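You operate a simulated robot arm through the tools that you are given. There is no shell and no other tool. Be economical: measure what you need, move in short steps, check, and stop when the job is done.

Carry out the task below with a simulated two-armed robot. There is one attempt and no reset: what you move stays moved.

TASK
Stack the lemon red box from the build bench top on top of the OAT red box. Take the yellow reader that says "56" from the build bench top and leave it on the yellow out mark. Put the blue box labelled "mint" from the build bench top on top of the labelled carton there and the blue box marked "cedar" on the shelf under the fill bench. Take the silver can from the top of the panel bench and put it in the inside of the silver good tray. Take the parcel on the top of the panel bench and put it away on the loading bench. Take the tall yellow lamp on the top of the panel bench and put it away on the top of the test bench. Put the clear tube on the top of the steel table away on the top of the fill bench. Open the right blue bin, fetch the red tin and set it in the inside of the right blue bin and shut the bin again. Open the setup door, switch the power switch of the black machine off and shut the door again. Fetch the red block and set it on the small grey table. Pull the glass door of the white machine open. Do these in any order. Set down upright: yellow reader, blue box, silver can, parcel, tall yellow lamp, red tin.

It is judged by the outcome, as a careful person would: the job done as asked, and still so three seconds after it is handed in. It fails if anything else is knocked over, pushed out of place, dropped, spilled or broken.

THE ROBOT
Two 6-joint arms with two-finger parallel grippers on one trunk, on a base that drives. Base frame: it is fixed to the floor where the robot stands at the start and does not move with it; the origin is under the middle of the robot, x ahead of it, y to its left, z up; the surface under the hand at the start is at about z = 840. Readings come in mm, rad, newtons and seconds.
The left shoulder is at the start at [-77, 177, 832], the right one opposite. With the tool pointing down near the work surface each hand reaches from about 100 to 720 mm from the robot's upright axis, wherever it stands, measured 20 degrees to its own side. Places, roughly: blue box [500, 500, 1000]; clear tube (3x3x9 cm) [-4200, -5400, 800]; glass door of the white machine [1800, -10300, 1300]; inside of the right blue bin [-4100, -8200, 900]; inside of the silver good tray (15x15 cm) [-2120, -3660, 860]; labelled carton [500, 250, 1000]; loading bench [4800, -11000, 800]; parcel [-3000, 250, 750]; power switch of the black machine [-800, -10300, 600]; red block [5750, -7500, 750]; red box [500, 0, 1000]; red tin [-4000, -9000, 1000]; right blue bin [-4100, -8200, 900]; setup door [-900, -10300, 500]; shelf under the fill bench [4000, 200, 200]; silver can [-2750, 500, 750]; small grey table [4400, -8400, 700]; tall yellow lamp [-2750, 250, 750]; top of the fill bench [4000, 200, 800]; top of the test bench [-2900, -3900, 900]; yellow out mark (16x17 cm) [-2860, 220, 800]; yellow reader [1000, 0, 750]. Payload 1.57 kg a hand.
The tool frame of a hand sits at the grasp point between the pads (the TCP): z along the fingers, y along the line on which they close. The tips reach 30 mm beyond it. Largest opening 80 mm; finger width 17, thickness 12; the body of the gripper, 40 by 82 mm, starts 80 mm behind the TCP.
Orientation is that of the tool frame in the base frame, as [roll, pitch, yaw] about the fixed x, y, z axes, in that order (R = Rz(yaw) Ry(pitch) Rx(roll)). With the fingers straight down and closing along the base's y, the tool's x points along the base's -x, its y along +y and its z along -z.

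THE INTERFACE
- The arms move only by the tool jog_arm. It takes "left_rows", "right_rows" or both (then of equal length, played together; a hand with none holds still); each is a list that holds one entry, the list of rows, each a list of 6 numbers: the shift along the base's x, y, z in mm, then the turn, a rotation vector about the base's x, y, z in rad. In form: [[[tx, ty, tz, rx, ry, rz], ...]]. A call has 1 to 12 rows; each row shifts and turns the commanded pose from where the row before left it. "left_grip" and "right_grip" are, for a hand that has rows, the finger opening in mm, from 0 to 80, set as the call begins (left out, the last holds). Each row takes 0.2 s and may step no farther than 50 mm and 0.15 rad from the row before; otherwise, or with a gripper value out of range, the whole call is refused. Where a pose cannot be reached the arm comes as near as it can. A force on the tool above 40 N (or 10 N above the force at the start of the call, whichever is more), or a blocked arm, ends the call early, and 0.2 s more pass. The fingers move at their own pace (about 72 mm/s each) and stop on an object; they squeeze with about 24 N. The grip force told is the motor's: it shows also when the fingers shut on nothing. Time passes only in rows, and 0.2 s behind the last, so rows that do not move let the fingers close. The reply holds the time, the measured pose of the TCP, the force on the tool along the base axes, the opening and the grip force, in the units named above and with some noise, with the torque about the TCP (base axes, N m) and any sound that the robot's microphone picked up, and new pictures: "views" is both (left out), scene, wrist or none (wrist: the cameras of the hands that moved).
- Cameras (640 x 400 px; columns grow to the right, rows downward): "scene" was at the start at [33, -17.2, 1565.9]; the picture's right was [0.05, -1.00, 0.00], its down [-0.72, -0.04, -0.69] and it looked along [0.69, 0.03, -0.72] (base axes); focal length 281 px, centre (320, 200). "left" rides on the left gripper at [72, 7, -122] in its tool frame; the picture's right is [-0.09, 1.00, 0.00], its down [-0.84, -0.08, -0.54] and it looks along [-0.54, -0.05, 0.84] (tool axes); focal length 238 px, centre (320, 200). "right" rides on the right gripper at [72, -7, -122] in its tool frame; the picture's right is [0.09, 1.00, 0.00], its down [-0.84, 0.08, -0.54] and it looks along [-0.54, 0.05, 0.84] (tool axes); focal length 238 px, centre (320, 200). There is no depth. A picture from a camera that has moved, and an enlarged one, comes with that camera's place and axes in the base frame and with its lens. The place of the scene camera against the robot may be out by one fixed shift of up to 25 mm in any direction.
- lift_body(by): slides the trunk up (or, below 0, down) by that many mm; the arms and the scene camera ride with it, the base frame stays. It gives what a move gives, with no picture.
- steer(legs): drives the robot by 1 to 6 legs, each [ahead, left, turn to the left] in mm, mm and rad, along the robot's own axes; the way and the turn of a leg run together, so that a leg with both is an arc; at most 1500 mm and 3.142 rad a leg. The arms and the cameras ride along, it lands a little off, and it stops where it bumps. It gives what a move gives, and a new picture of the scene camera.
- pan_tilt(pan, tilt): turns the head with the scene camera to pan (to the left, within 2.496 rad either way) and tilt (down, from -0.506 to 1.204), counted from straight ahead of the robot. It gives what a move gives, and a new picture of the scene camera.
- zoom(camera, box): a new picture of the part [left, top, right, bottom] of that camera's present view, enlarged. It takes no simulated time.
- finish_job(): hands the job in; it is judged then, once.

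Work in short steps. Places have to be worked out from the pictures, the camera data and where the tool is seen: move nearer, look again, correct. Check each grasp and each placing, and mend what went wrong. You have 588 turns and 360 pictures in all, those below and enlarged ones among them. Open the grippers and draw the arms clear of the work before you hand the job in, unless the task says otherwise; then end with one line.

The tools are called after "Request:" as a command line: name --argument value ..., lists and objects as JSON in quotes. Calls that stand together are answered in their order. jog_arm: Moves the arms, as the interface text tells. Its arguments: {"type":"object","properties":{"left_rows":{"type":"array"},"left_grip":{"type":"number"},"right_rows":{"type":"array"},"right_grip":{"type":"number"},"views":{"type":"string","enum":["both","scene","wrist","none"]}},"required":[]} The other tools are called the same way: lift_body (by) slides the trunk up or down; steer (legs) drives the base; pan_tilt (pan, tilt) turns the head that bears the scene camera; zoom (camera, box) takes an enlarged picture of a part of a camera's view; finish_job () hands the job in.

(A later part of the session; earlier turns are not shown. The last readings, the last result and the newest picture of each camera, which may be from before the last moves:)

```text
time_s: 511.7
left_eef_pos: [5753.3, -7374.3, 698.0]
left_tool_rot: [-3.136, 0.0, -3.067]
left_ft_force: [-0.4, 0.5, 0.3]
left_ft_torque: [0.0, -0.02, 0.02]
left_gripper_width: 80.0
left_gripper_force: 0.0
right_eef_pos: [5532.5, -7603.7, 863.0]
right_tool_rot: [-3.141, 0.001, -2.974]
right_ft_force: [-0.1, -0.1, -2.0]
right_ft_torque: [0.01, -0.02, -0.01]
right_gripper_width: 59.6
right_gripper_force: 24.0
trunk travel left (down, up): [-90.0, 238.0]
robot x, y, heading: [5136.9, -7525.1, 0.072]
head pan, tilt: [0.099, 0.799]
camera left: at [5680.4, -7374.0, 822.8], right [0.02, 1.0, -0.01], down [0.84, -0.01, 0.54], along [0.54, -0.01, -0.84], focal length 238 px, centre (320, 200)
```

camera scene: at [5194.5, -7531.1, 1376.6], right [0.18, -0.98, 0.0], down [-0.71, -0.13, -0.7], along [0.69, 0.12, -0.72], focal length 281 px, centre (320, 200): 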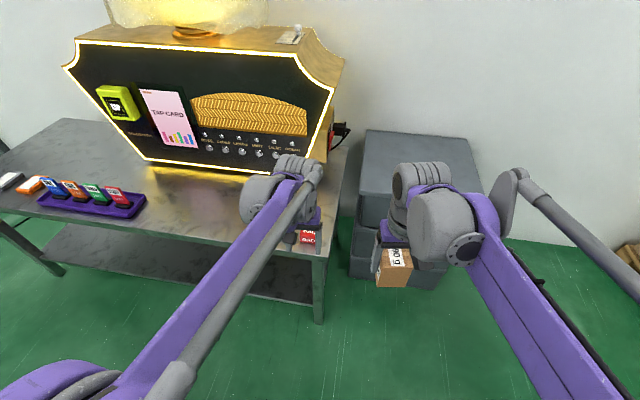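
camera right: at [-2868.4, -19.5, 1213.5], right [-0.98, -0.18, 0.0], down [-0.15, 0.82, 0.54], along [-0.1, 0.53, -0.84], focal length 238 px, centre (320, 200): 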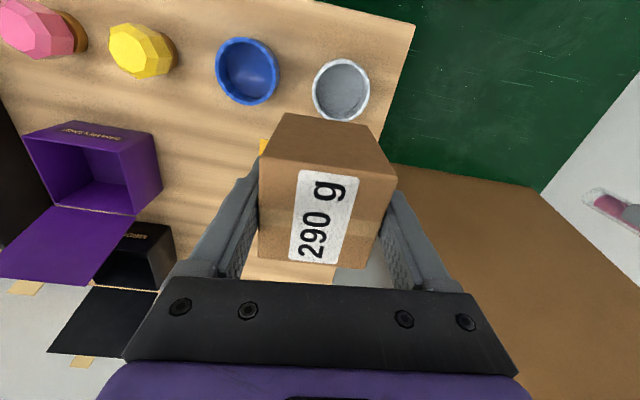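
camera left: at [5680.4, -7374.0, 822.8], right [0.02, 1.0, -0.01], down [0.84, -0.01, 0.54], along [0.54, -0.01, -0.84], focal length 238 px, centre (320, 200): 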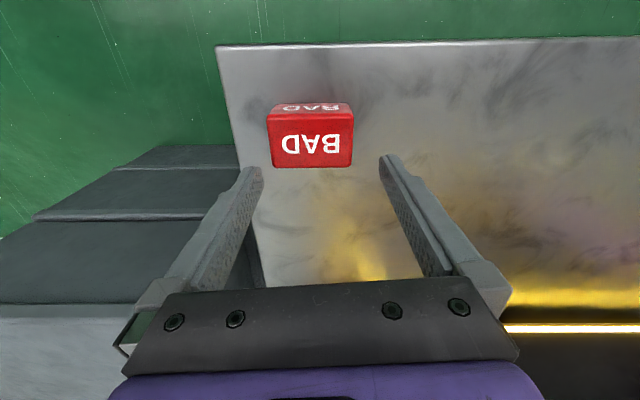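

Block ≈56 mm wide, centre ≈[5733,-7382], top z≈670, desk ≈632. Align and descend gently.

Request:
jog_arm --left_rows '[[[-20, -8, 5, 0, 0, 0], [0, 0, -15, 0, 0, 0], [0, 0, 0, 0, 0, 0]]]' --views "wrist"

```text
time_s: 512.5
left_eef_pos: [5730.5, -7383.2, 690.8]
left_tool_rot: [-3.136, -0.001, -3.069]
left_ft_force: [0.3, 0.1, 0.3]
left_ft_torque: [0.01, 0.0, 0.0]
left_gripper_width: 80.2
left_gripper_force: 0.1
right_eef_pos: [5532.4, -7603.4, 861.6]
right_tool_rot: [3.14, -0.001, -2.974]
right_ft_force: [-0.3, 0.0, -3.5]
right_ft_torque: [0.02, -0.03, -0.01]
right_gripper_width: 59.8
right_gripper_force: 24.3
trunk travel left (down, up): [-90.0, 238.0]
robot x, y, heading: [5131.7, -7523.1, 0.077]
head pan, tilt: [0.099, 0.799]
camera left: at [5658.7, -7383.0, 812.9], right [0.02, 1.0, -0.01], down [0.84, -0.01, 0.54], along [0.54, -0.01, -0.84], focal length 238 px, centre (320, 200)
```

left: 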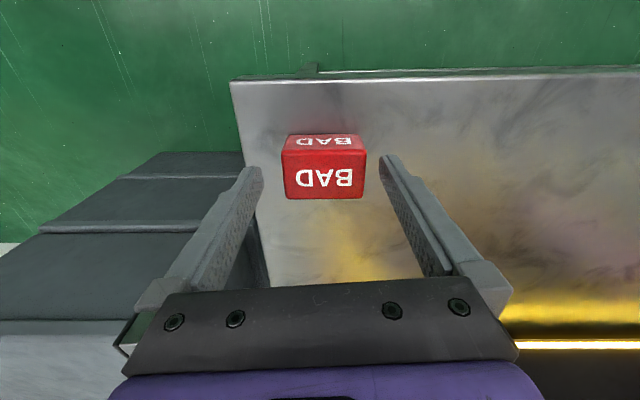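

Refined: block x 5717–5755, top 661, desk 632. Lower to TCP z≈667 and close.

Request:
jog_arm --left_rows '[[[5, 2, -12, 0, 0, 0], [0, 0, -11, 0, 0, 0], [0, 0, 0, 0, 0, 0]]]' --views "none"

Request:
jog_arm --left_rows '[[[0, 0, 0, 0, 0, 0], [0, 0, 0, 0, 0, 0], [0, 0, 0, 0, 0, 0]]]' --left_grip 0 --views "wrist"

```text
time_s: 513.3
left_eef_pos: [5737.0, -7380.6, 668.0]
left_tool_rot: [-3.136, 0.0, -3.071]
left_ft_force: [-0.1, -0.3, -0.5]
left_ft_torque: [0.04, -0.01, -0.01]
left_gripper_width: 80.1
left_gripper_force: 0.1
right_eef_pos: [5532.0, -7604.3, 862.2]
right_tool_rot: [3.141, 0.0, -2.975]
right_ft_force: [-0.2, 0.6, -2.4]
right_ft_torque: [-0.02, 0.04, -0.03]
right_gripper_width: 59.8
right_gripper_force: 24.6
trunk travel left (down, up): [-90.0, 238.0]
robot x, y, heading: [5141.0, -7524.0, 0.077]
head pan, tilt: [0.099, 0.799]
```

```text
time_s: 514.1
left_eef_pos: [5736.2, -7380.5, 668.0]
left_tool_rot: [-3.137, -0.003, -3.068]
left_ft_force: [-0.5, 0.0, 0.8]
left_ft_torque: [0.0, 0.0, -0.01]
left_gripper_width: 60.2
left_gripper_force: 24.2
right_eef_pos: [5532.3, -7603.4, 862.3]
right_tool_rot: [-3.14, 0.0, -2.973]
right_ft_force: [0.0, 0.5, -2.8]
right_ft_torque: [0.0, 0.01, 0.02]
right_gripper_width: 59.8
right_gripper_force: 24.3
trunk travel left (down, up): [-90.0, 238.0]
robot x, y, heading: [5134.9, -7525.1, 0.072]
head pan, tilt: [0.099, 0.799]
camera left: at [5664.2, -7380.3, 791.1], right [0.02, 1.0, -0.01], down [0.84, -0.01, 0.54], along [0.54, -0.01, -0.84], focal length 238 px, centre (320, 200)
```

left: 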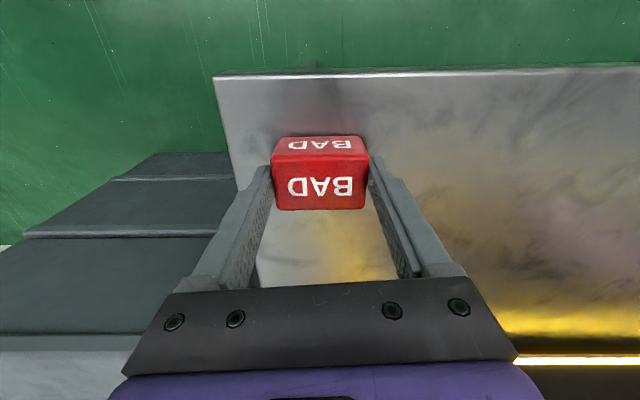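

Block gripped. Lift, retract, back off and turn toward the grey table.

Request:
jog_arm --left_rows '[[[0, 0, 45, 0, 0, 0], [0, 0, 45, 0, 0, 0], [0, 0, 45, 0, 0, 0], [-30, 0, 35, 0, 0, 0], [-40, 0, 20, 0, 0, 0], [-45, 0, 0, 0, 0, 0], [-45, 0, 0, 0, 0, 0]]]' --views "none"

Request:
steer --legs '[[-300, 0, 0], [0, 0, -1.645], [0, -420, 0]]'

```text
time_s: 515.7
left_eef_pos: [5576.6, -7382.0, 859.3]
left_tool_rot: [-3.136, -0.002, -3.068]
left_ft_force: [-0.4, 0.0, 0.1]
left_ft_torque: [-0.04, -0.01, 0.01]
left_gripper_width: 59.7
left_gripper_force: 24.1
right_eef_pos: [5531.9, -7603.5, 863.6]
right_tool_rot: [3.14, 0.001, -2.975]
right_ft_force: [-0.2, -0.2, -3.8]
right_ft_torque: [0.04, 0.02, -0.02]
right_gripper_width: 59.5
right_gripper_force: 24.2
trunk travel left (down, up): [-90.0, 238.0]
robot x, y, heading: [5135.8, -7526.9, 0.081]
head pan, tilt: [0.099, 0.799]
```

```text
time_s: 525.6
left_eef_pos: [4513.8, -7996.7, 860.3]
left_tool_rot: [-3.135, -0.003, 1.572]
left_ft_force: [-0.9, -0.6, -0.7]
left_ft_torque: [0.03, 0.0, 0.02]
left_gripper_width: 59.6
left_gripper_force: 24.2
right_eef_pos: [4296.2, -7936.4, 862.5]
right_tool_rot: [3.141, -0.001, 1.666]
right_ft_force: [0.6, 0.2, -2.8]
right_ft_torque: [-0.01, 0.01, -0.03]
right_gripper_width: 59.7
right_gripper_force: 24.0
trunk travel left (down, up): [-90.0, 238.0]
robot x, y, heading: [4404.7, -7548.3, -1.565]
head pan, tilt: [0.099, 0.799]
camera scene: at [4406.4, -7632.7, 1376.6], right [-0.99, -0.1, 0.0], down [-0.07, 0.71, -0.7], along [0.07, -0.69, -0.72], focal length 281 px, centre (320, 200)
```

scene: 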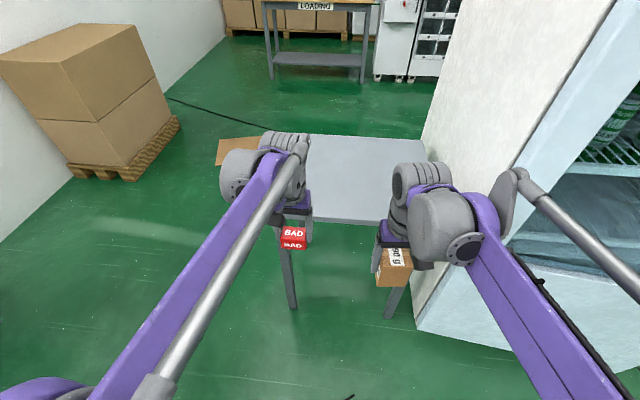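

Grey table: near edge y≈-8205, z≈700. Drive ahead 190 mm and bring the block over.

Request:
steer --legs '[[190, 0, 0]]'

Request:
jog_arm --left_rows '[[[-12, -40, 0, 0, 0, 0], [-12, -40, 0, 0, 0, 0], [-12, -40, 0, 0, 0, 0], [-10, -30, 0, 0, 0, 0], [0, 0, 0, 0, 0, 0]]]'

```text
time_s: 527.2
left_eef_pos: [4517.5, -8187.2, 859.5]
left_tool_rot: [-3.137, -0.001, 1.575]
left_ft_force: [-0.3, -0.8, -0.9]
left_ft_torque: [-0.01, 0.03, -0.01]
left_gripper_width: 59.6
left_gripper_force: 24.1
right_eef_pos: [4296.7, -8125.9, 862.0]
right_tool_rot: [3.141, 0.001, 1.669]
right_ft_force: [0.0, 0.7, -2.8]
right_ft_torque: [0.03, -0.01, 0.0]
right_gripper_width: 59.9
right_gripper_force: 24.0
trunk travel left (down, up): [-90.0, 238.0]
robot x, y, heading: [4405.3, -7737.7, -1.566]
head pan, tilt: [0.099, 0.799]
camera scene: at [4407.8, -7823.3, 1376.5], right [-0.99, -0.11, 0.0], down [-0.08, 0.71, -0.7], along [0.07, -0.69, -0.72], focal length 281 px, centre (320, 200)
```

scene: 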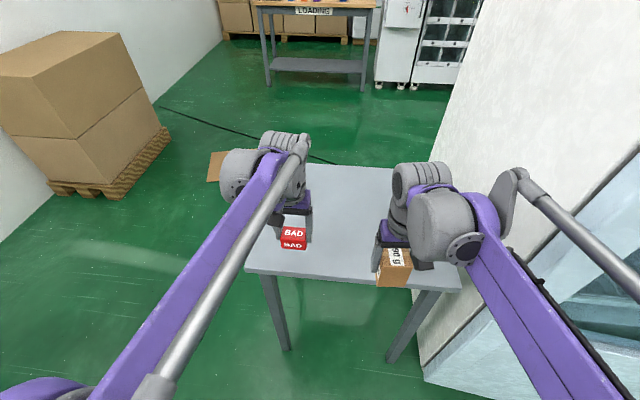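

```text
time_s: 528.4
left_eef_pos: [4471.4, -8335.9, 857.9]
left_tool_rot: [-3.135, -0.002, 1.576]
left_ft_force: [-0.6, -1.5, -0.4]
left_ft_torque: [0.03, 0.0, -0.02]
left_gripper_width: 59.3
left_gripper_force: 24.3
right_eef_pos: [4297.1, -8125.3, 862.1]
right_tool_rot: [3.141, 0.0, 1.669]
right_ft_force: [0.2, -0.2, -3.5]
right_ft_torque: [0.02, 0.03, 0.03]
right_gripper_width: 59.8
right_gripper_force: 23.8
trunk travel left (down, up): [-90.0, 238.0]
robot x, y, heading: [4406.2, -7740.3, -1.561]
head pan, tilt: [0.099, 0.799]
camera scene: at [4407.9, -7821.9, 1376.6], right [-0.99, -0.11, 0.0], down [-0.08, 0.71, -0.7], along [0.07, -0.69, -0.72], focal length 281 px, centre (320, 200)
camera left: at [4478.3, -8265.2, 982.0], right [1.0, -0.09, -0.01], down [-0.07, -0.84, 0.54], along [-0.05, -0.54, -0.84], focal length 238 px, centre (320, 200)
```

scene: 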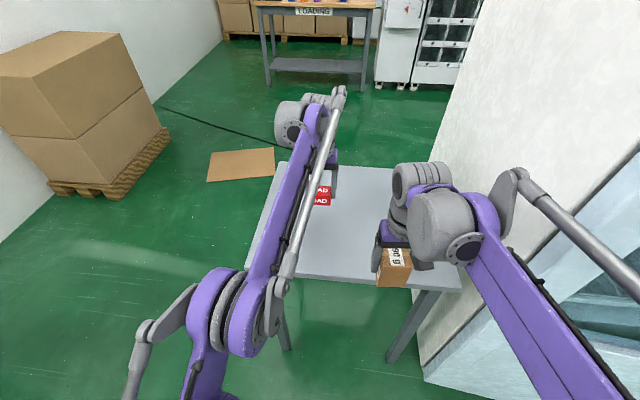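
left: 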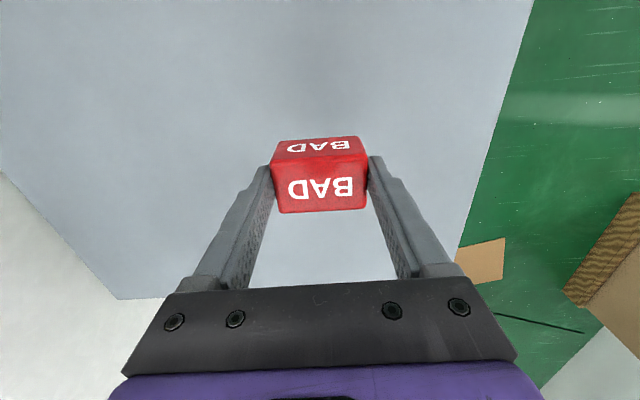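

Over the table. Lower toward contact.

Request:
jog_arm --left_rows '[[[-10, -10, -40, 0, 0, 0], [-10, 0, -40, 0, 0, 0], [0, 0, -15, 0, 0, 0], [0, 0, -5, 0, 0, 0], [0, 0, -4, 0, 0, 0], [0, 0, -4, 0, 0, 0], [0, 0, -4, 0, 0, 0], [0, 0, -4, 0, 0, 0], [0, 0, -4, 0, 0, 0], [0, 0, -4, 0, 0, 0], [0, 0, -4, 0, 0, 0], [0, 0, -4, 0, 0, 0]]]' --views "none"

```text
time_s: 529.2
left_eef_pos: [4452.7, -8343.4, 770.8]
left_tool_rot: [-3.137, -0.001, 1.575]
left_ft_force: [-0.9, 5.7, 27.7]
left_ft_torque: [0.18, -0.85, 0.18]
left_gripper_width: 59.4
left_gripper_force: 24.2
right_eef_pos: [4298.1, -8123.7, 863.1]
right_tool_rot: [-3.14, 0.003, 1.67]
right_ft_force: [0.9, -0.3, -2.8]
right_ft_torque: [0.02, 0.02, 0.01]
right_gripper_width: 59.7
right_gripper_force: 24.0
trunk travel left (down, up): [-90.0, 238.0]
robot x, y, heading: [4405.6, -7735.4, -1.563]
head pan, tilt: [0.099, 0.799]
stopped in row 4 (left hand): the force on the tool passed its limit at 80 N (the readings are from after the stop); the commanded pose is now the measured one
```

Contact earlier than expected (table ≈735). Ease up slightly and look.

Request:
jog_arm --left_rows '[[[0, 0, 3, 0, 0, 0], [0, 0, 0, 0, 0, 0]]]' --views "both"

```text
time_s: 529.8
left_eef_pos: [4452.3, -8345.4, 770.7]
left_tool_rot: [-3.137, 0.001, 1.575]
left_ft_force: [0.1, 6.8, 6.7]
left_ft_torque: [0.23, -0.28, 0.32]
left_gripper_width: 59.4
left_gripper_force: 23.9
right_eef_pos: [4297.2, -8125.1, 863.0]
right_tool_rot: [3.141, 0.002, 1.669]
right_ft_force: [-0.7, -0.2, -2.9]
right_ft_torque: [0.02, 0.03, 0.02]
right_gripper_width: 59.8
right_gripper_force: 24.2
trunk travel left (down, up): [-90.0, 238.0]
robot x, y, heading: [4407.5, -7735.9, -1.567]
head pan, tilt: [0.099, 0.799]
camera scene: at [4407.7, -7821.0, 1376.5], right [-0.99, -0.11, 0.0], down [-0.08, 0.71, -0.7], along [0.07, -0.69, -0.72], focal length 281 px, centre (320, 200)
camera left: at [4458.9, -8274.5, 893.2], right [1.0, -0.09, 0.0], down [-0.07, -0.84, 0.54], along [-0.05, -0.54, -0.84], focal length 238 px, centre (320, 200)
```

scene: 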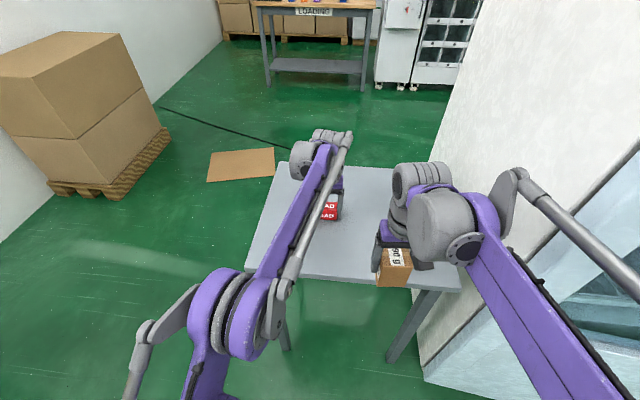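
left: 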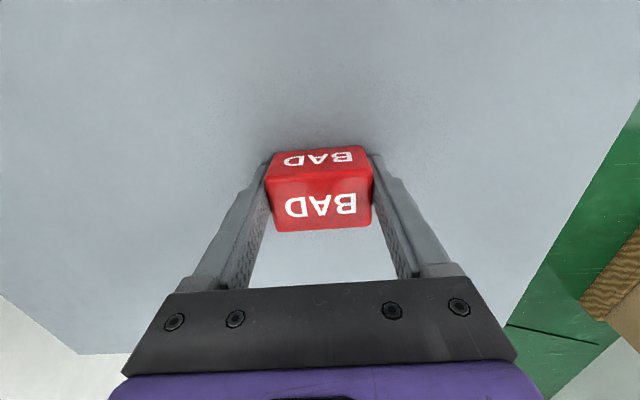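

Block is on the table. Release and lift away.

Request:
jog_arm --left_rows '[[[0, 0, 0, 0, 0, 0], [0, 0, 0, 0, 0, 0], [0, 0, 30, 0, 0, 0], [0, 0, 45, 0, 0, 0], [0, 0, 45, 0, 0, 0], [0, 40, 20, 0, 0, 0], [0, 45, 0, 0, 0, 0], [0, 45, 0, 0, 0, 0], [0, 0, 0, 0, 0, 0]]]' --left_grip 80 --views "wrist"

```text
time_s: 531.8
left_eef_pos: [4452.8, -8206.2, 882.9]
left_tool_rot: [-3.136, -0.001, 1.576]
left_ft_force: [-0.3, -0.4, -0.4]
left_ft_torque: [0.04, 0.02, -0.02]
left_gripper_width: 79.9
left_gripper_force: 0.1
left hand out of reach, approached as far as the arm can: row 5
right_eef_pos: [4298.0, -8126.6, 862.6]
right_tool_rot: [-3.141, 0.0, 1.667]
right_ft_force: [0.1, -0.7, -3.2]
right_ft_torque: [0.01, 0.03, 0.02]
right_gripper_width: 59.9
right_gripper_force: 23.8
trunk travel left (down, up): [-90.0, 238.0]
robot x, y, heading: [4404.5, -7736.7, -1.562]
head pan, tilt: [0.099, 0.799]
camera left: at [4460.1, -8135.6, 1005.7], right [1.0, -0.09, 0.0], down [-0.07, -0.84, 0.54], along [-0.05, -0.54, -0.84], focal length 238 px, centre (320, 200)
```

left: 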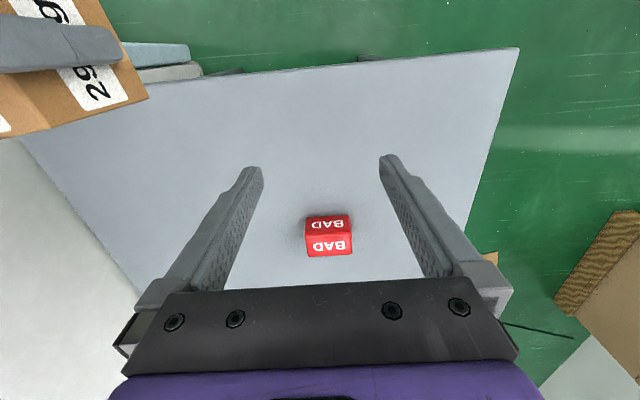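

Block placed on the grey table. Raise the trunk and drive around the table toward the loading bench, avoiding the cardboard sheet.

Request:
lift_body --by 235

Request:
steer --legs '[[-250, 0, 0], [0, 650, 0], [1400, 0, 0], [300, -400, 0], [600, 0, 0]]'

Request:
pan_tilt --pan 0.0 --tilt 0.6

```text
time_s: 534.3
left_eef_pos: [4452.2, -8207.5, 1118.9]
left_tool_rot: [-3.137, -0.001, 1.576]
left_ft_force: [-0.6, 0.0, 0.3]
left_ft_torque: [0.01, -0.01, 0.01]
left_gripper_width: 79.9
left_gripper_force: 0.2
right_eef_pos: [4298.9, -8125.4, 1097.1]
right_tool_rot: [3.14, 0.001, 1.668]
right_ft_force: [0.1, 0.2, -2.7]
right_ft_torque: [-0.03, -0.02, 0.01]
right_gripper_width: 60.2
right_gripper_force: 24.1
trunk travel left (down, up): [-325.0, 3.0]
robot x, y, heading: [4405.7, -7734.8, -1.567]
head pan, tilt: [0.099, 0.799]
```

```text
time_s: 555.2
left_eef_pos: [4716.7, -10288.0, 1118.7]
left_tool_rot: [-3.137, -0.001, 1.574]
left_ft_force: [-0.2, -0.2, -0.1]
left_ft_torque: [0.01, -0.01, -0.02]
left_gripper_width: 79.9
left_gripper_force: 0.0
right_eef_pos: [4560.7, -10205.7, 1097.0]
right_tool_rot: [3.142, 0.0, 1.669]
right_ft_force: [-0.4, -0.1, -3.2]
right_ft_torque: [0.0, -0.01, -0.01]
right_gripper_width: 59.7
right_gripper_force: 24.0
trunk travel left (down, up): [-325.0, 3.0]
robot x, y, heading: [4667.6, -9819.5, -1.566]
head pan, tilt: [0.099, 0.799]
camera scene: at [4670.0, -9875.8, 1619.0], right [-0.99, -0.11, 0.0], down [-0.08, 0.71, -0.7], along [0.07, -0.69, -0.72], focal length 281 px, centre (320, 200)
```

scene: 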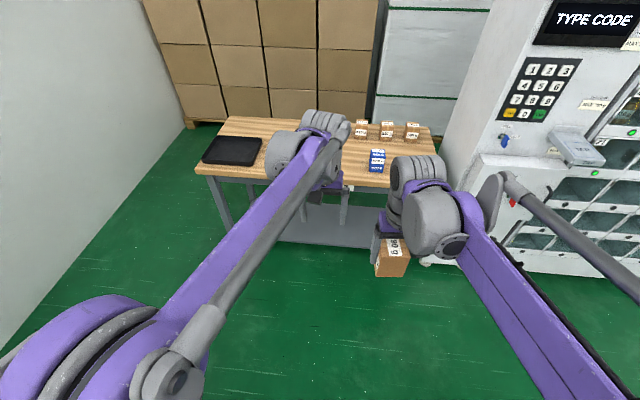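

```text
time_s: 555.9
left_eef_pos: [4715.4, -10288.7, 1118.2]
left_tool_rot: [-3.136, -0.001, 1.577]
left_ft_force: [0.0, -0.1, 0.0]
left_ft_torque: [0.0, 0.03, 0.0]
left_gripper_width: 79.9
left_gripper_force: 0.1
right_eef_pos: [4559.7, -10207.5, 1097.9]
right_tool_rot: [3.141, 0.0, 1.669]
right_ft_force: [0.0, 0.3, -3.2]
right_ft_torque: [0.02, 0.01, 0.0]
right_gripper_width: 59.8
right_gripper_force: 24.1
trunk travel left (down, up): [-325.0, 3.0]
robot x, y, heading: [4666.3, -9817.6, -1.564]
head pan, tilt: [0.0, 0.6]
camera scene: at [4662.1, -9884.6, 1635.9], right [-1.0, -0.01, 0.0], down [0.0, 0.57, -0.82], along [0.01, -0.82, -0.57], focal length 281 px, centre (320, 200)
```

scene: 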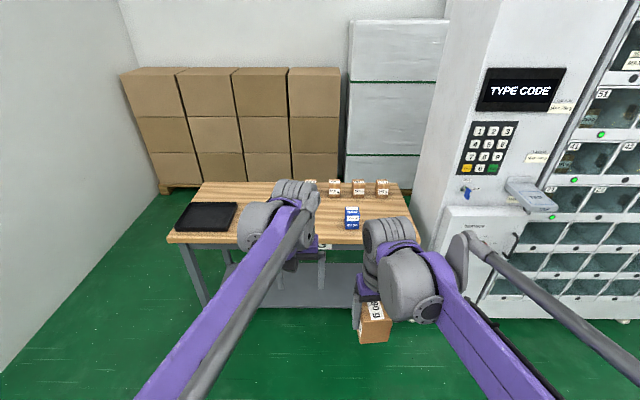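

Free area lies between the black pad and the blue box, ≈[4760,-10930]. Drive in.

Request:
steer --legs '[[500, 170, 0]]'

Request:
jog_arm --left_rows '[[[40, 30, 0, 0, 0, 0], [40, 30, 0, 0, 0, 0], [40, 30, 0, 0, 0, 0], [40, 30, 0, 0, 0, 0]]]' --right_rows '[[[0, -35, 0, 0, 0, -0.025], [0, -35, 0, 0, 0, -0.025], [0, -35, 0, 0, 0, -0.025], [0, -35, 0, 0, 0, -0.02]]]'

```text
time_s: 559.0
left_eef_pos: [4888.2, -10778.2, 1118.6]
left_tool_rot: [-3.136, -0.001, 1.579]
left_ft_force: [-1.1, -0.3, 0.0]
left_ft_torque: [0.0, 0.01, -0.01]
left_gripper_width: 80.1
left_gripper_force: 0.0
right_eef_pos: [4732.5, -10696.6, 1097.9]
right_tool_rot: [3.141, 0.0, 1.671]
right_ft_force: [0.6, -0.8, -2.9]
right_ft_torque: [0.02, -0.01, 0.02]
right_gripper_width: 59.5
right_gripper_force: 23.6
trunk travel left (down, up): [-325.0, 3.0]
robot x, y, heading: [4837.5, -10311.0, -1.56]
head pan, tilt: [0.0, 0.6]
camera scene: at [4833.7, -10373.6, 1635.8], right [-1.0, -0.01, 0.0], down [-0.01, 0.56, -0.83], along [0.01, -0.83, -0.56], focal length 281 px, centre (320, 200)
```

scene: 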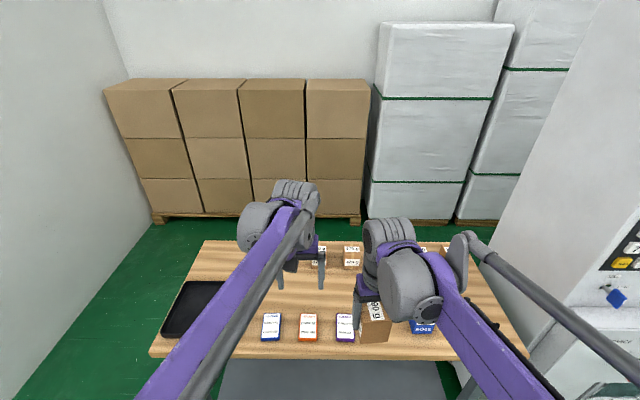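

```text
time_s: 560.0
left_eef_pos: [5049.8, -10657.7, 1119.2]
left_tool_rot: [-3.137, -0.001, 1.578]
left_ft_force: [0.4, 0.7, -0.3]
left_ft_torque: [0.02, 0.01, 0.0]
left_gripper_width: 80.0
left_gripper_force: 0.1
right_eef_pos: [4732.5, -10836.2, 1095.4]
right_tool_rot: [3.141, 0.001, 1.575]
right_ft_force: [0.8, 0.3, -2.6]
right_ft_torque: [0.03, 0.02, 0.02]
right_gripper_width: 59.5
right_gripper_force: 24.1
trunk travel left (down, up): [-325.0, 3.0]
robot x, y, heading: [4838.2, -10309.1, -1.559]
head pan, tilt: [0.0, 0.6]
camera scene: at [4834.4, -10374.1, 1635.9], right [-1.0, -0.01, 0.0], down [-0.01, 0.57, -0.82], along [0.01, -0.82, -0.57], focal length 281 px, centre (320, 200)
camera right: at [4727.7, -10764.8, 1215.3], right [1.0, 0.1, 0.0], down [0.08, -0.84, 0.54], along [0.05, -0.54, -0.84], focal length 238 px, centre (320, 200)
camera left: at [5056.1, -10587.2, 1241.8], right [1.0, -0.09, -0.01], down [-0.07, -0.84, 0.54], along [-0.05, -0.54, -0.84], focal length 238 px, centre (320, 200)
```

scene: 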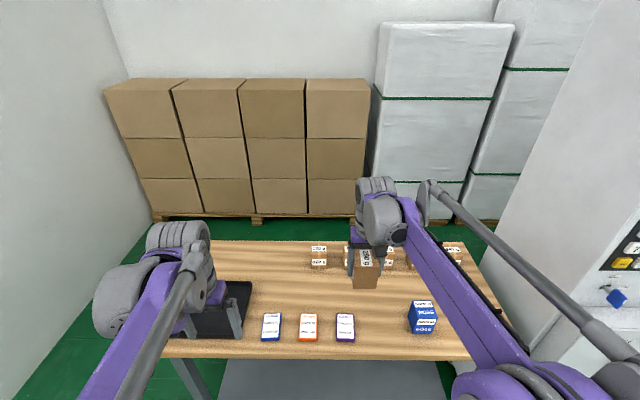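
right: 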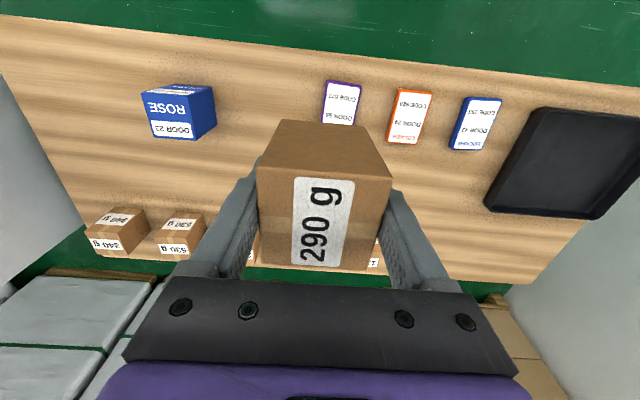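
left: 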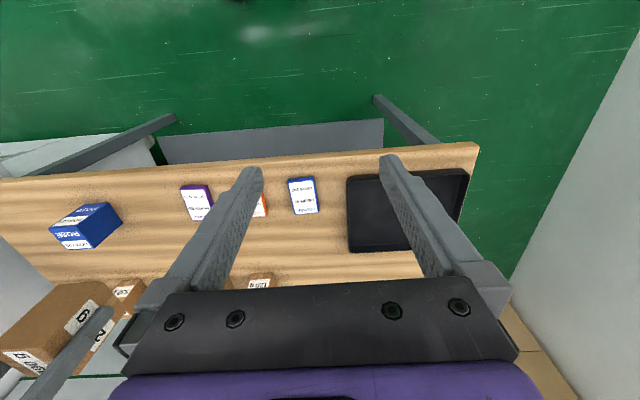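

Clear strip at ≈[4680,-10960] between the cards and the parcel row. Move over it and look.

Request:
jog_arm --right_rows '[[[-17, -41, 0, 0, 0, 0], [-17, -41, 0, 0, 0, 0], [-17, -41, 0, 0, 0, 0], [0, 0, -45, 0, 0, 0], [0, 0, -45, 0, 0, 0], [0, 0, 0, 0, 0, 0]]]'

```text
time_s: 561.4
left_eef_pos: [5049.1, -10658.8, 1117.3]
left_tool_rot: [-3.136, -0.001, 1.579]
left_ft_force: [0.7, 0.7, 0.7]
left_ft_torque: [0.0, 0.01, 0.06]
left_gripper_width: 79.9
left_gripper_force: 0.0
right_eef_pos: [4682.9, -10960.5, 1008.9]
right_tool_rot: [-3.141, 0.0, 1.577]
right_ft_force: [0.2, -0.8, -2.8]
right_ft_torque: [0.01, 0.01, 0.04]
right_gripper_width: 59.9
right_gripper_force: 23.7
trunk travel left (down, up): [-325.0, 3.0]
robot x, y, heading: [4840.5, -10304.2, -1.557]
head pan, tilt: [0.0, 0.6]
camera scene: at [4833.8, -10374.2, 1636.0], right [-1.0, -0.01, 0.0], down [-0.01, 0.57, -0.82], along [0.01, -0.82, -0.57], focal length 281 px, centre (320, 200)
camera right: at [4676.3, -10887.5, 1129.2], right [1.0, 0.1, 0.0], down [0.08, -0.84, 0.54], along [0.05, -0.54, -0.84], focal length 238 px, centre (320, 200)
```

scene: 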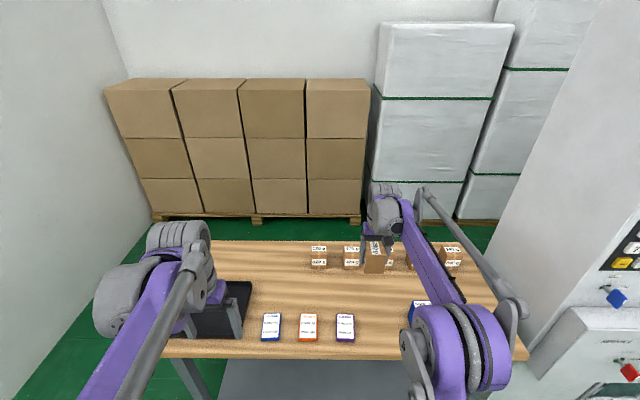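
right: 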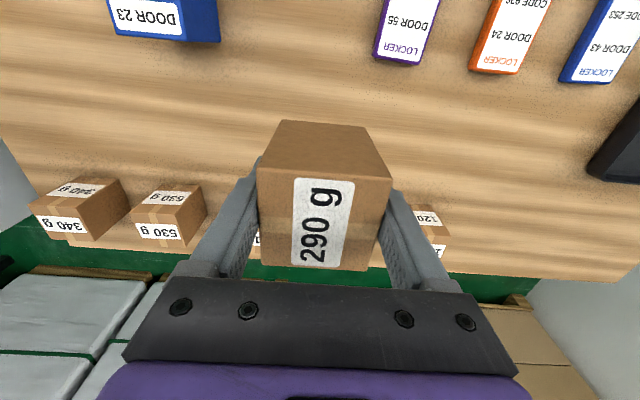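

Good gap. Lower to contact.

Request:
jog_arm --right_rows '[[[0, 0, -45, 0, 0, 0], [0, 0, -45, 0, 0, 0], [0, 0, -15, 0, 0, 0], [0, 0, -4, 0, 0, 0], [0, 0, -4, 0, 0, 0], [0, 0, -4, 0, 0, 0], [0, 0, -4, 0, 0, 0], [0, 0, -4, 0, 0, 0], [0, 0, -4, 0, 0, 0], [0, 0, -4, 0, 0, 0], [0, 0, -4, 0, 0, 0], [0, 0, -4, 0, 0, 0]]]' --views "wrist"

```text
time_s: 564.0
left_eef_pos: [5048.8, -10658.3, 1118.8]
left_tool_rot: [-3.136, -0.001, 1.579]
left_ft_force: [-0.8, -0.7, -0.2]
left_ft_torque: [0.03, -0.02, 0.03]
left_gripper_width: 80.2
left_gripper_force: 0.0
right_eef_pos: [4681.4, -10960.3, 866.4]
right_tool_rot: [3.141, 0.0, 1.576]
right_ft_force: [0.0, 0.5, -3.0]
right_ft_torque: [0.01, 0.03, 0.0]
right_gripper_width: 59.6
right_gripper_force: 23.9
trunk travel left (down, up): [-325.0, 3.0]
robot x, y, heading: [4841.7, -10307.5, -1.564]
head pan, tilt: [0.0, 0.6]
camera right: at [4675.2, -10888.0, 987.9], right [1.0, 0.1, 0.0], down [0.08, -0.84, 0.54], along [0.05, -0.54, -0.84], focal length 238 px, centre (320, 200)
```

right: 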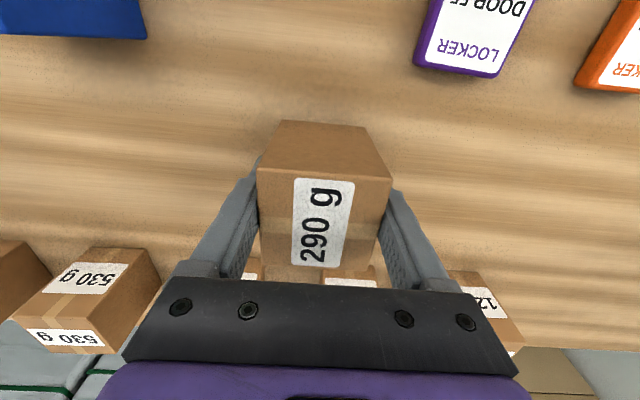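

Not yet; continue down with 3 mm steps.

Request:
jog_arm --right_rows '[[[0, 0, -3, 0, 0, 0], [0, 0, -3, 0, 0, 0], [0, 0, -3, 0, 0, 0], [0, 0, -3, 0, 0, 0], [0, 0, -3, 0, 0, 0], [0, 0, -3, 0, 0, 0], [0, 0, -3, 0, 0, 0], [0, 0, -3, 0, 0, 0]]]' --views "none"

```text
time_s: 565.8
left_eef_pos: [5048.3, -10656.3, 1120.5]
left_tool_rot: [-3.135, 0.001, 1.578]
left_ft_force: [-0.1, 0.1, 0.2]
left_ft_torque: [-0.01, 0.0, 0.05]
left_gripper_width: 80.2
left_gripper_force: 0.2
right_eef_pos: [4682.9, -10960.2, 846.9]
right_tool_rot: [3.141, 0.004, 1.576]
right_ft_force: [-0.9, -2.5, 27.2]
right_ft_torque: [-0.11, 0.1, -0.11]
right_gripper_width: 59.3
right_gripper_force: 24.4
trunk travel left (down, up): [-325.0, 3.0]
robot x, y, heading: [4840.2, -10306.9, -1.565]
head pan, tilt: [0.0, 0.6]
```

Contact (27 N). Ease and release.

Request:
jog_arm --right_rows '[[[0, 0, 2, 0, 0, 0], [0, 0, 0, 0, 0, 0]]]' --views "none"

Request:
jog_arm --right_rows '[[[0, 0, 0, 0, 0, 0], [0, 0, 0, 0, 0, 0], [0, 0, 30, 0, 0, 0], [0, 0, 45, 0, 0, 0], [0, 0, 45, 0, 0, 0], [0, 0, 45, 0, 0, 0], [0, 40, 30, 0, 0, 0], [0, 45, 20, 0, 0, 0], [0, 45, 0, 0, 0, 0], [0, 45, 0, 0, 0, 0]]]' --right_grip 80 --views "scene"

```text
time_s: 566.4
left_eef_pos: [5048.4, -10656.1, 1118.5]
left_tool_rot: [-3.136, -0.001, 1.577]
left_ft_force: [-1.0, 0.2, 0.1]
left_ft_torque: [0.0, 0.03, 0.0]
left_gripper_width: 79.9
left_gripper_force: 0.0
right_eef_pos: [4682.5, -10958.5, 845.7]
right_tool_rot: [-3.141, 0.001, 1.579]
right_ft_force: [1.4, 3.7, 10.0]
right_ft_torque: [-0.27, 0.1, 0.03]
right_gripper_width: 59.7
right_gripper_force: 23.3
trunk travel left (down, up): [-325.0, 3.0]
robot x, y, heading: [4839.6, -10310.4, -1.563]
head pan, tilt: [0.0, 0.6]
```

```text
time_s: 568.6
left_eef_pos: [5049.0, -10655.8, 1118.4]
left_tool_rot: [-3.136, 0.0, 1.577]
left_ft_force: [-1.8, 0.9, 0.0]
left_ft_torque: [0.0, 0.01, -0.02]
left_gripper_width: 79.9
left_gripper_force: 0.1
right_eef_pos: [4683.4, -10783.8, 1061.3]
right_tool_rot: [3.141, 0.002, 1.576]
right_ft_force: [0.3, 1.2, 1.1]
right_ft_torque: [0.01, 0.0, 0.02]
right_gripper_width: 79.8
right_gripper_force: 0.0
trunk travel left (down, up): [-325.0, 3.0]
robot x, y, heading: [4841.2, -10310.3, -1.558]
head pan, tilt: [0.0, 0.6]
camera scene: at [4833.8, -10371.7, 1635.9], right [-1.0, -0.01, 0.0], down [-0.01, 0.56, -0.83], along [0.01, -0.83, -0.56], focal length 281 px, centre (320, 200)
```

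scene: 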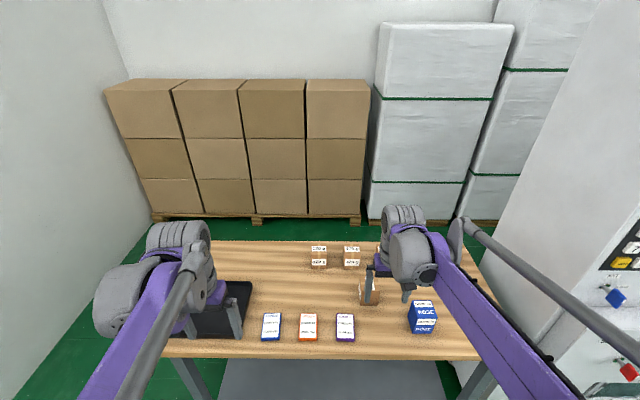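

Parcel placed. Back up and look west for the route to the machines.

Request:
steer --legs '[[-600, 0, 0]]'

Request:
pan_tilt --pan -1.3 --tilt 0.4

```text
time_s: 572.0
left_eef_pos: [5043.5, -10038.8, 1118.1]
left_tool_rot: [-3.138, -0.003, 1.599]
left_ft_force: [-0.1, 0.6, 0.0]
left_ft_torque: [0.0, -0.03, -0.03]
left_gripper_width: 80.2
left_gripper_force: 0.1
right_eef_pos: [4682.4, -10175.3, 1060.3]
right_tool_rot: [3.141, 0.003, 1.599]
right_ft_force: [0.6, -0.4, 0.2]
right_ft_torque: [0.01, -0.02, -0.01]
right_gripper_width: 79.9
right_gripper_force: 0.0
trunk travel left (down, up): [-325.0, 3.0]
robot x, y, heading: [4827.5, -9693.9, -1.536]
head pan, tilt: [0.0, 0.6]
camera scene: at [4821.8, -9759.8, 1636.1], right [-1.0, -0.03, 0.0], down [-0.02, 0.56, -0.82], along [0.03, -0.82, -0.57], focal length 281 px, centre (320, 200)
```

scene: 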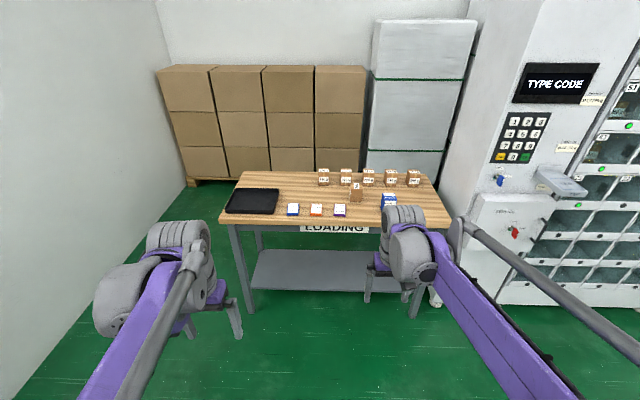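

```text
time_s: 573.5
left_eef_pos: [5044.3, -10039.1, 1118.7]
left_tool_rot: [-3.137, 0.0, 1.599]
left_ft_force: [-0.4, 1.1, -0.2]
left_ft_torque: [0.0, -0.03, 0.0]
left_gripper_width: 80.0
left_gripper_force: 0.1
right_eef_pos: [4681.5, -10174.3, 1060.6]
right_tool_rot: [-3.141, 0.0, 1.598]
right_ft_force: [0.5, 0.8, -0.6]
right_ft_torque: [0.04, 0.02, 0.0]
right_gripper_width: 79.9
right_gripper_force: 0.0
trunk travel left (down, up): [-325.0, 3.0]
robot x, y, heading: [4831.9, -9695.5, -1.54]
head pan, tilt: [-1.3, 0.4]
camera scene: at [4730.6, -9698.8, 1654.2], right [-0.3, 0.95, 0.0], down [0.37, 0.12, -0.92], along [-0.88, -0.28, -0.39], focal length 281 px, centre (320, 200)
```

scene: 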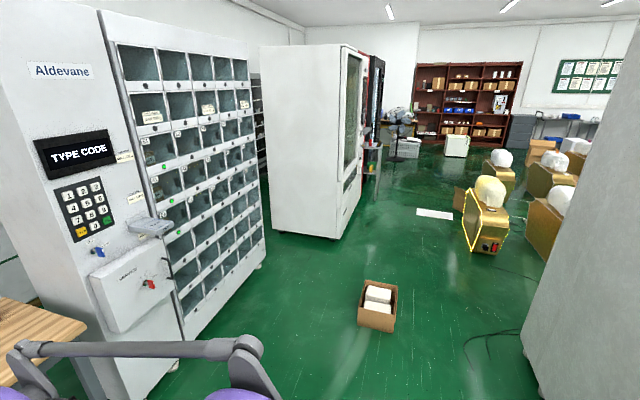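

Lockers' front is at y≈-10900, the white machine's front at y≈-10320 (x≲2030), a carton on the floor at [3130,-9760]. I'll retract the right hand, then pass south of the carton.

Request:
jog_arm --right_rows '[[[0, 45, 10, 0, 0, 0], [0, 45, 10, 0, 0, 0], [0, 45, 10, 0, 0, 0]]]' --left_rows '[[[-25, 20, 0, 0, 0, 0], [-25, 20, 0, 0, 0, 0], [-25, 20, 0, 0, 0, 0]]]' --views "none"

Request:
steer --legs '[[0, 0, -1.6], [1000, 650, 0], [1270, 0, 0], [0, -750, 0]]'

Request:
pan_tilt --pan 0.5 --tilt 0.35

```text
time_s: 574.3
left_eef_pos: [4969.2, -9976.4, 1119.5]
left_tool_rot: [-3.135, -0.001, 1.601]
left_ft_force: [0.4, -0.3, 0.1]
left_ft_torque: [-0.01, -0.02, -0.01]
left_gripper_width: 79.6
left_gripper_force: 0.0
right_eef_pos: [4679.7, -10039.0, 1094.0]
right_tool_rot: [3.142, 0.002, 1.598]
right_ft_force: [0.4, -0.1, 0.2]
right_ft_torque: [-0.02, 0.02, 0.01]
right_gripper_width: 80.2
right_gripper_force: 0.0
trunk travel left (down, up): [-325.0, 3.0]
robot x, y, heading: [4829.1, -9692.4, -1.54]
head pan, tilt: [-1.3, 0.4]
```

```text
time_s: 594.0
left_eef_pos: [2336.1, -10131.6, 1119.9]
left_tool_rot: [-3.139, -0.002, 0.024]
left_ft_force: [0.9, 1.3, -0.4]
left_ft_torque: [-0.04, -0.04, 0.01]
left_gripper_width: 79.8
left_gripper_force: 0.0
right_eef_pos: [2270.8, -9840.0, 1093.7]
right_tool_rot: [3.137, 0.002, 0.024]
right_ft_force: [-0.7, 0.4, 0.3]
right_ft_torque: [-0.05, -0.01, 0.02]
right_gripper_width: 80.3
right_gripper_force: 0.1
trunk travel left (down, up): [-325.0, 3.0]
robot x, y, heading: [2620.8, -9997.3, -3.117]
head pan, tilt: [-1.3, 0.4]
stopped in leg 4: the robot was blocked; the commanded pose is now the measured one
camera scene: at [2631.1, -9919.8, 1653.9], right [0.96, 0.29, 0.0], down [0.11, -0.38, -0.92], along [-0.27, 0.88, -0.39], focal length 281 px, centre (320, 200)
```

scene: 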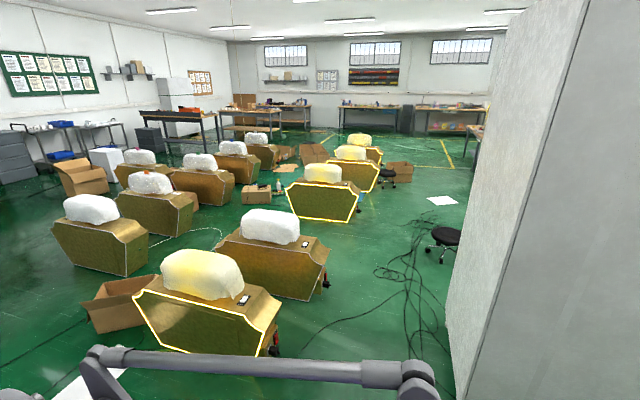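

```text
time_s: 595.8
left_eef_pos: [2335.7, -10134.4, 1118.7]
left_tool_rot: [-3.137, -0.001, 0.025]
left_ft_force: [-0.2, 0.4, 0.3]
left_ft_torque: [0.01, -0.02, -0.02]
left_gripper_width: 79.9
left_gripper_force: 0.0
right_eef_pos: [2272.6, -9843.9, 1094.1]
right_tool_rot: [3.141, 0.0, 0.023]
right_ft_force: [0.0, -0.3, -0.2]
right_ft_torque: [-0.02, -0.01, 0.02]
right_gripper_width: 79.9
right_gripper_force: 0.0
trunk travel left (down, up): [-325.0, 3.0]
robot x, y, heading: [2621.4, -9993.8, -3.115]
head pan, tilt: [0.499, 0.351]
camera scene: at [2577.8, -10060.3, 1658.7], right [-0.5, 0.87, 0.0], down [0.3, 0.17, -0.94], along [-0.81, -0.47, -0.34], focal length 281 px, centre (320, 200)
```

scene: 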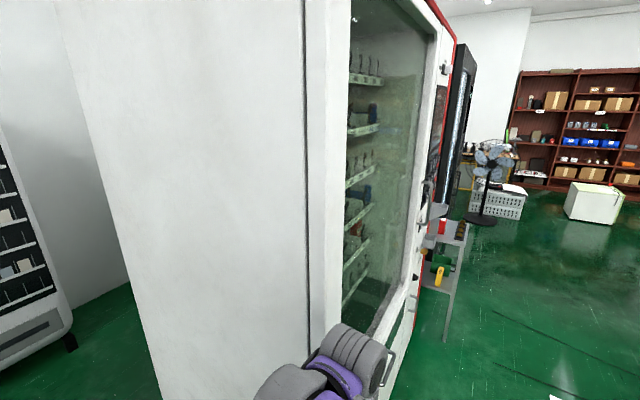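

The base was blocked on its right. Look to the right side to see what's there.

Request:
pan_tilt --pan -1.9 --tilt 0.9

```text
time_s: 598.0
left_eef_pos: [2334.6, -10134.7, 1118.3]
left_tool_rot: [-3.137, 0.0, 0.024]
left_ft_force: [0.2, 0.4, 0.2]
left_ft_torque: [0.03, 0.0, 0.0]
left_gripper_width: 80.1
left_gripper_force: 0.0
right_eef_pos: [2272.4, -9844.8, 1093.6]
right_tool_rot: [-3.141, 0.002, 0.022]
right_ft_force: [-0.8, 0.4, 0.4]
right_ft_torque: [0.01, 0.0, -0.02]
right_gripper_width: 79.9
right_gripper_force: 0.1
trunk travel left (down, up): [-325.0, 3.0]
robot x, y, heading: [2620.9, -9993.3, -3.115]
head pan, tilt: [-1.901, 0.901]
camera scene: at [2680.9, -9941.4, 1611.2], right [0.95, -0.3, 0.0], down [-0.23, -0.75, -0.62], along [0.19, 0.59, -0.78], focal length 281 px, centre (320, 200)
```

scene: 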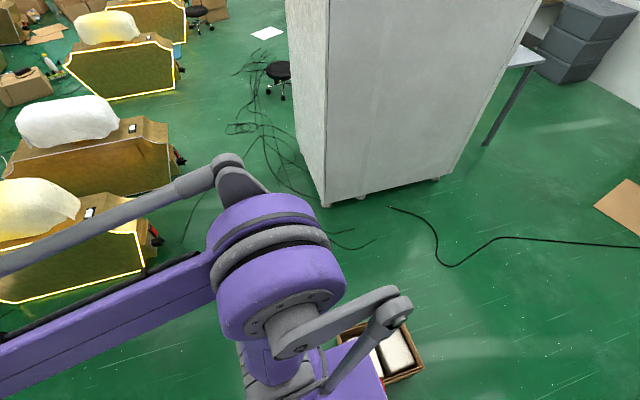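

The carton's edge blocked the base; it still looks in its place. Move slightly away, then west past it and north.

Request:
steer --legs '[[0, 50, 0], [270, 0, 0], [0, -450, 0]]'

Request:
zoom --camera "scene" --box '[300, 150, 640, 400]'

```text
time_s: 604.8
left_eef_pos: [2049.1, -9741.8, 1118.5]
left_tool_rot: [-3.136, 0.0, 0.031]
left_ft_force: [-0.4, 1.4, -0.8]
left_ft_torque: [-0.01, 0.0, 0.01]
left_gripper_width: 80.0
left_gripper_force: 0.0
right_eef_pos: [1984.8, -9451.5, 1092.9]
right_tool_rot: [-3.141, 0.0, 0.03]
right_ft_force: [0.3, 0.5, -0.1]
right_ft_torque: [-0.01, 0.02, -0.01]
right_gripper_width: 80.1
right_gripper_force: 0.2
trunk travel left (down, up): [-325.0, 3.0]
robot x, y, heading: [2330.6, -9596.1, -3.107]
head pan, tilt: [-1.901, 0.901]
camera scene: at [2392.9, -9545.9, 1611.2], right [0.96, -0.29, 0.0], down [-0.23, -0.75, -0.62], along [0.18, 0.59, -0.78], focal length 281 px, centre (320, 200)
```

scene: 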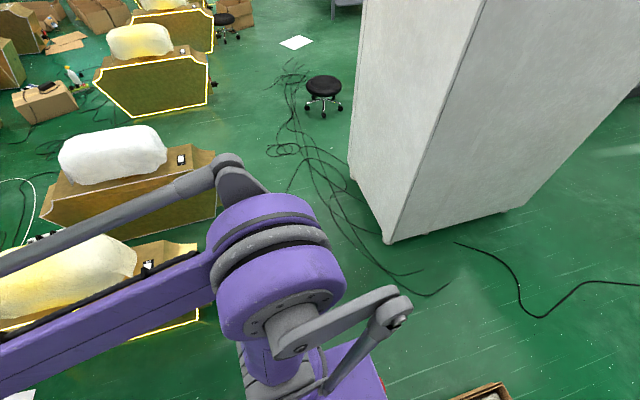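

```text
1.60 times, centred on (470, 275) of scene
camera zoom: at [2392.9, -9545.9, 1611.2], right [0.96, -0.29, 0.0], down [-0.23, -0.75, -0.62], along [0.18, 0.59, -0.78], focal length 450 px, centre (80, 80)
```

zoom: 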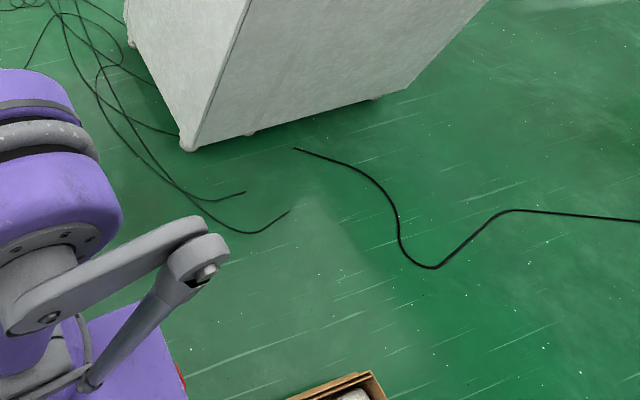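

The carton appears where it was. Now turn to face the white machine and look.

Request:
steer --legs '[[0, 0, 1.535], [0, -450, 0]]'

Request:
pan_tilt --pan 0.0 --tilt 0.2

```text
time_s: 613.0
left_eef_pos: [2014.5, -9889.8, 1119.4]
left_tool_rot: [-3.137, -0.001, 1.571]
left_ft_force: [0.1, -1.0, 0.4]
left_ft_torque: [0.01, -0.03, 0.02]
left_gripper_width: 80.2
left_gripper_force: 0.1
right_eef_pos: [1723.5, -9946.5, 1093.6]
right_tool_rot: [3.141, 0.001, 1.57]
right_ft_force: [0.4, -0.3, 0.0]
right_ft_torque: [0.03, -0.01, -0.01]
right_gripper_width: 80.1
right_gripper_force: 0.1
trunk travel left (down, up): [-325.0, 3.0]
robot x, y, heading: [1883.3, -9601.1, -1.567]
head pan, tilt: [-1.901, 0.901]
camera scene: at [1803.0, -9555.1, 1611.2], right [0.32, 0.95, 0.0], down [0.74, -0.25, -0.62], along [-0.59, 0.2, -0.78], focal length 281 px, centre (320, 200)
```

scene: 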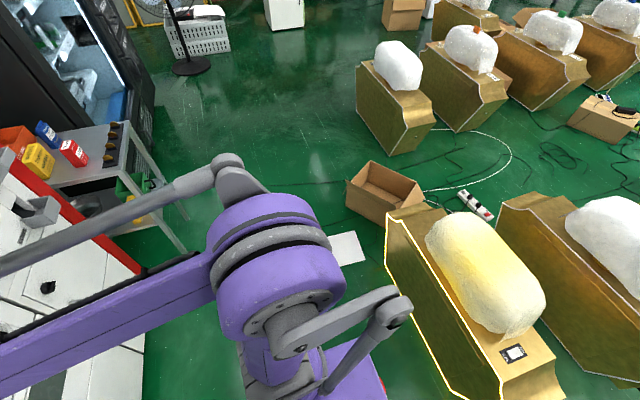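

```text
time_s: 614.9
left_eef_pos: [2015.0, -9890.9, 1118.8]
left_tool_rot: [-3.137, -0.003, 1.571]
left_ft_force: [0.7, 0.0, 0.2]
left_ft_torque: [0.02, -0.02, 0.01]
left_gripper_width: 80.0
left_gripper_force: 0.0
right_eef_pos: [1724.5, -9945.7, 1093.2]
right_tool_rot: [-3.141, 0.002, 1.571]
right_ft_force: [0.1, -1.0, 0.4]
right_ft_torque: [0.01, 0.0, -0.01]
right_gripper_width: 80.0
right_gripper_force: 0.0
trunk travel left (down, up): [-325.0, 3.0]
robot x, y, heading: [1879.3, -9603.8, -1.566]
head pan, tilt: [0.0, 0.201]
camera scene: at [1874.8, -9672.5, 1672.7], right [-1.0, 0.0, 0.0], down [0.0, 0.2, -0.98], along [0.0, -0.98, -0.2], focal length 281 px, centre (320, 200)
```

scene: 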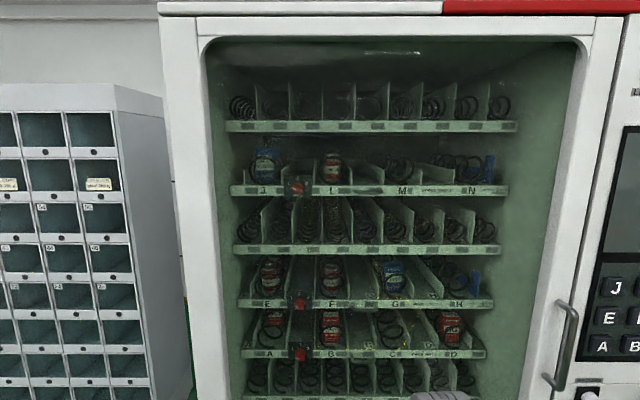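

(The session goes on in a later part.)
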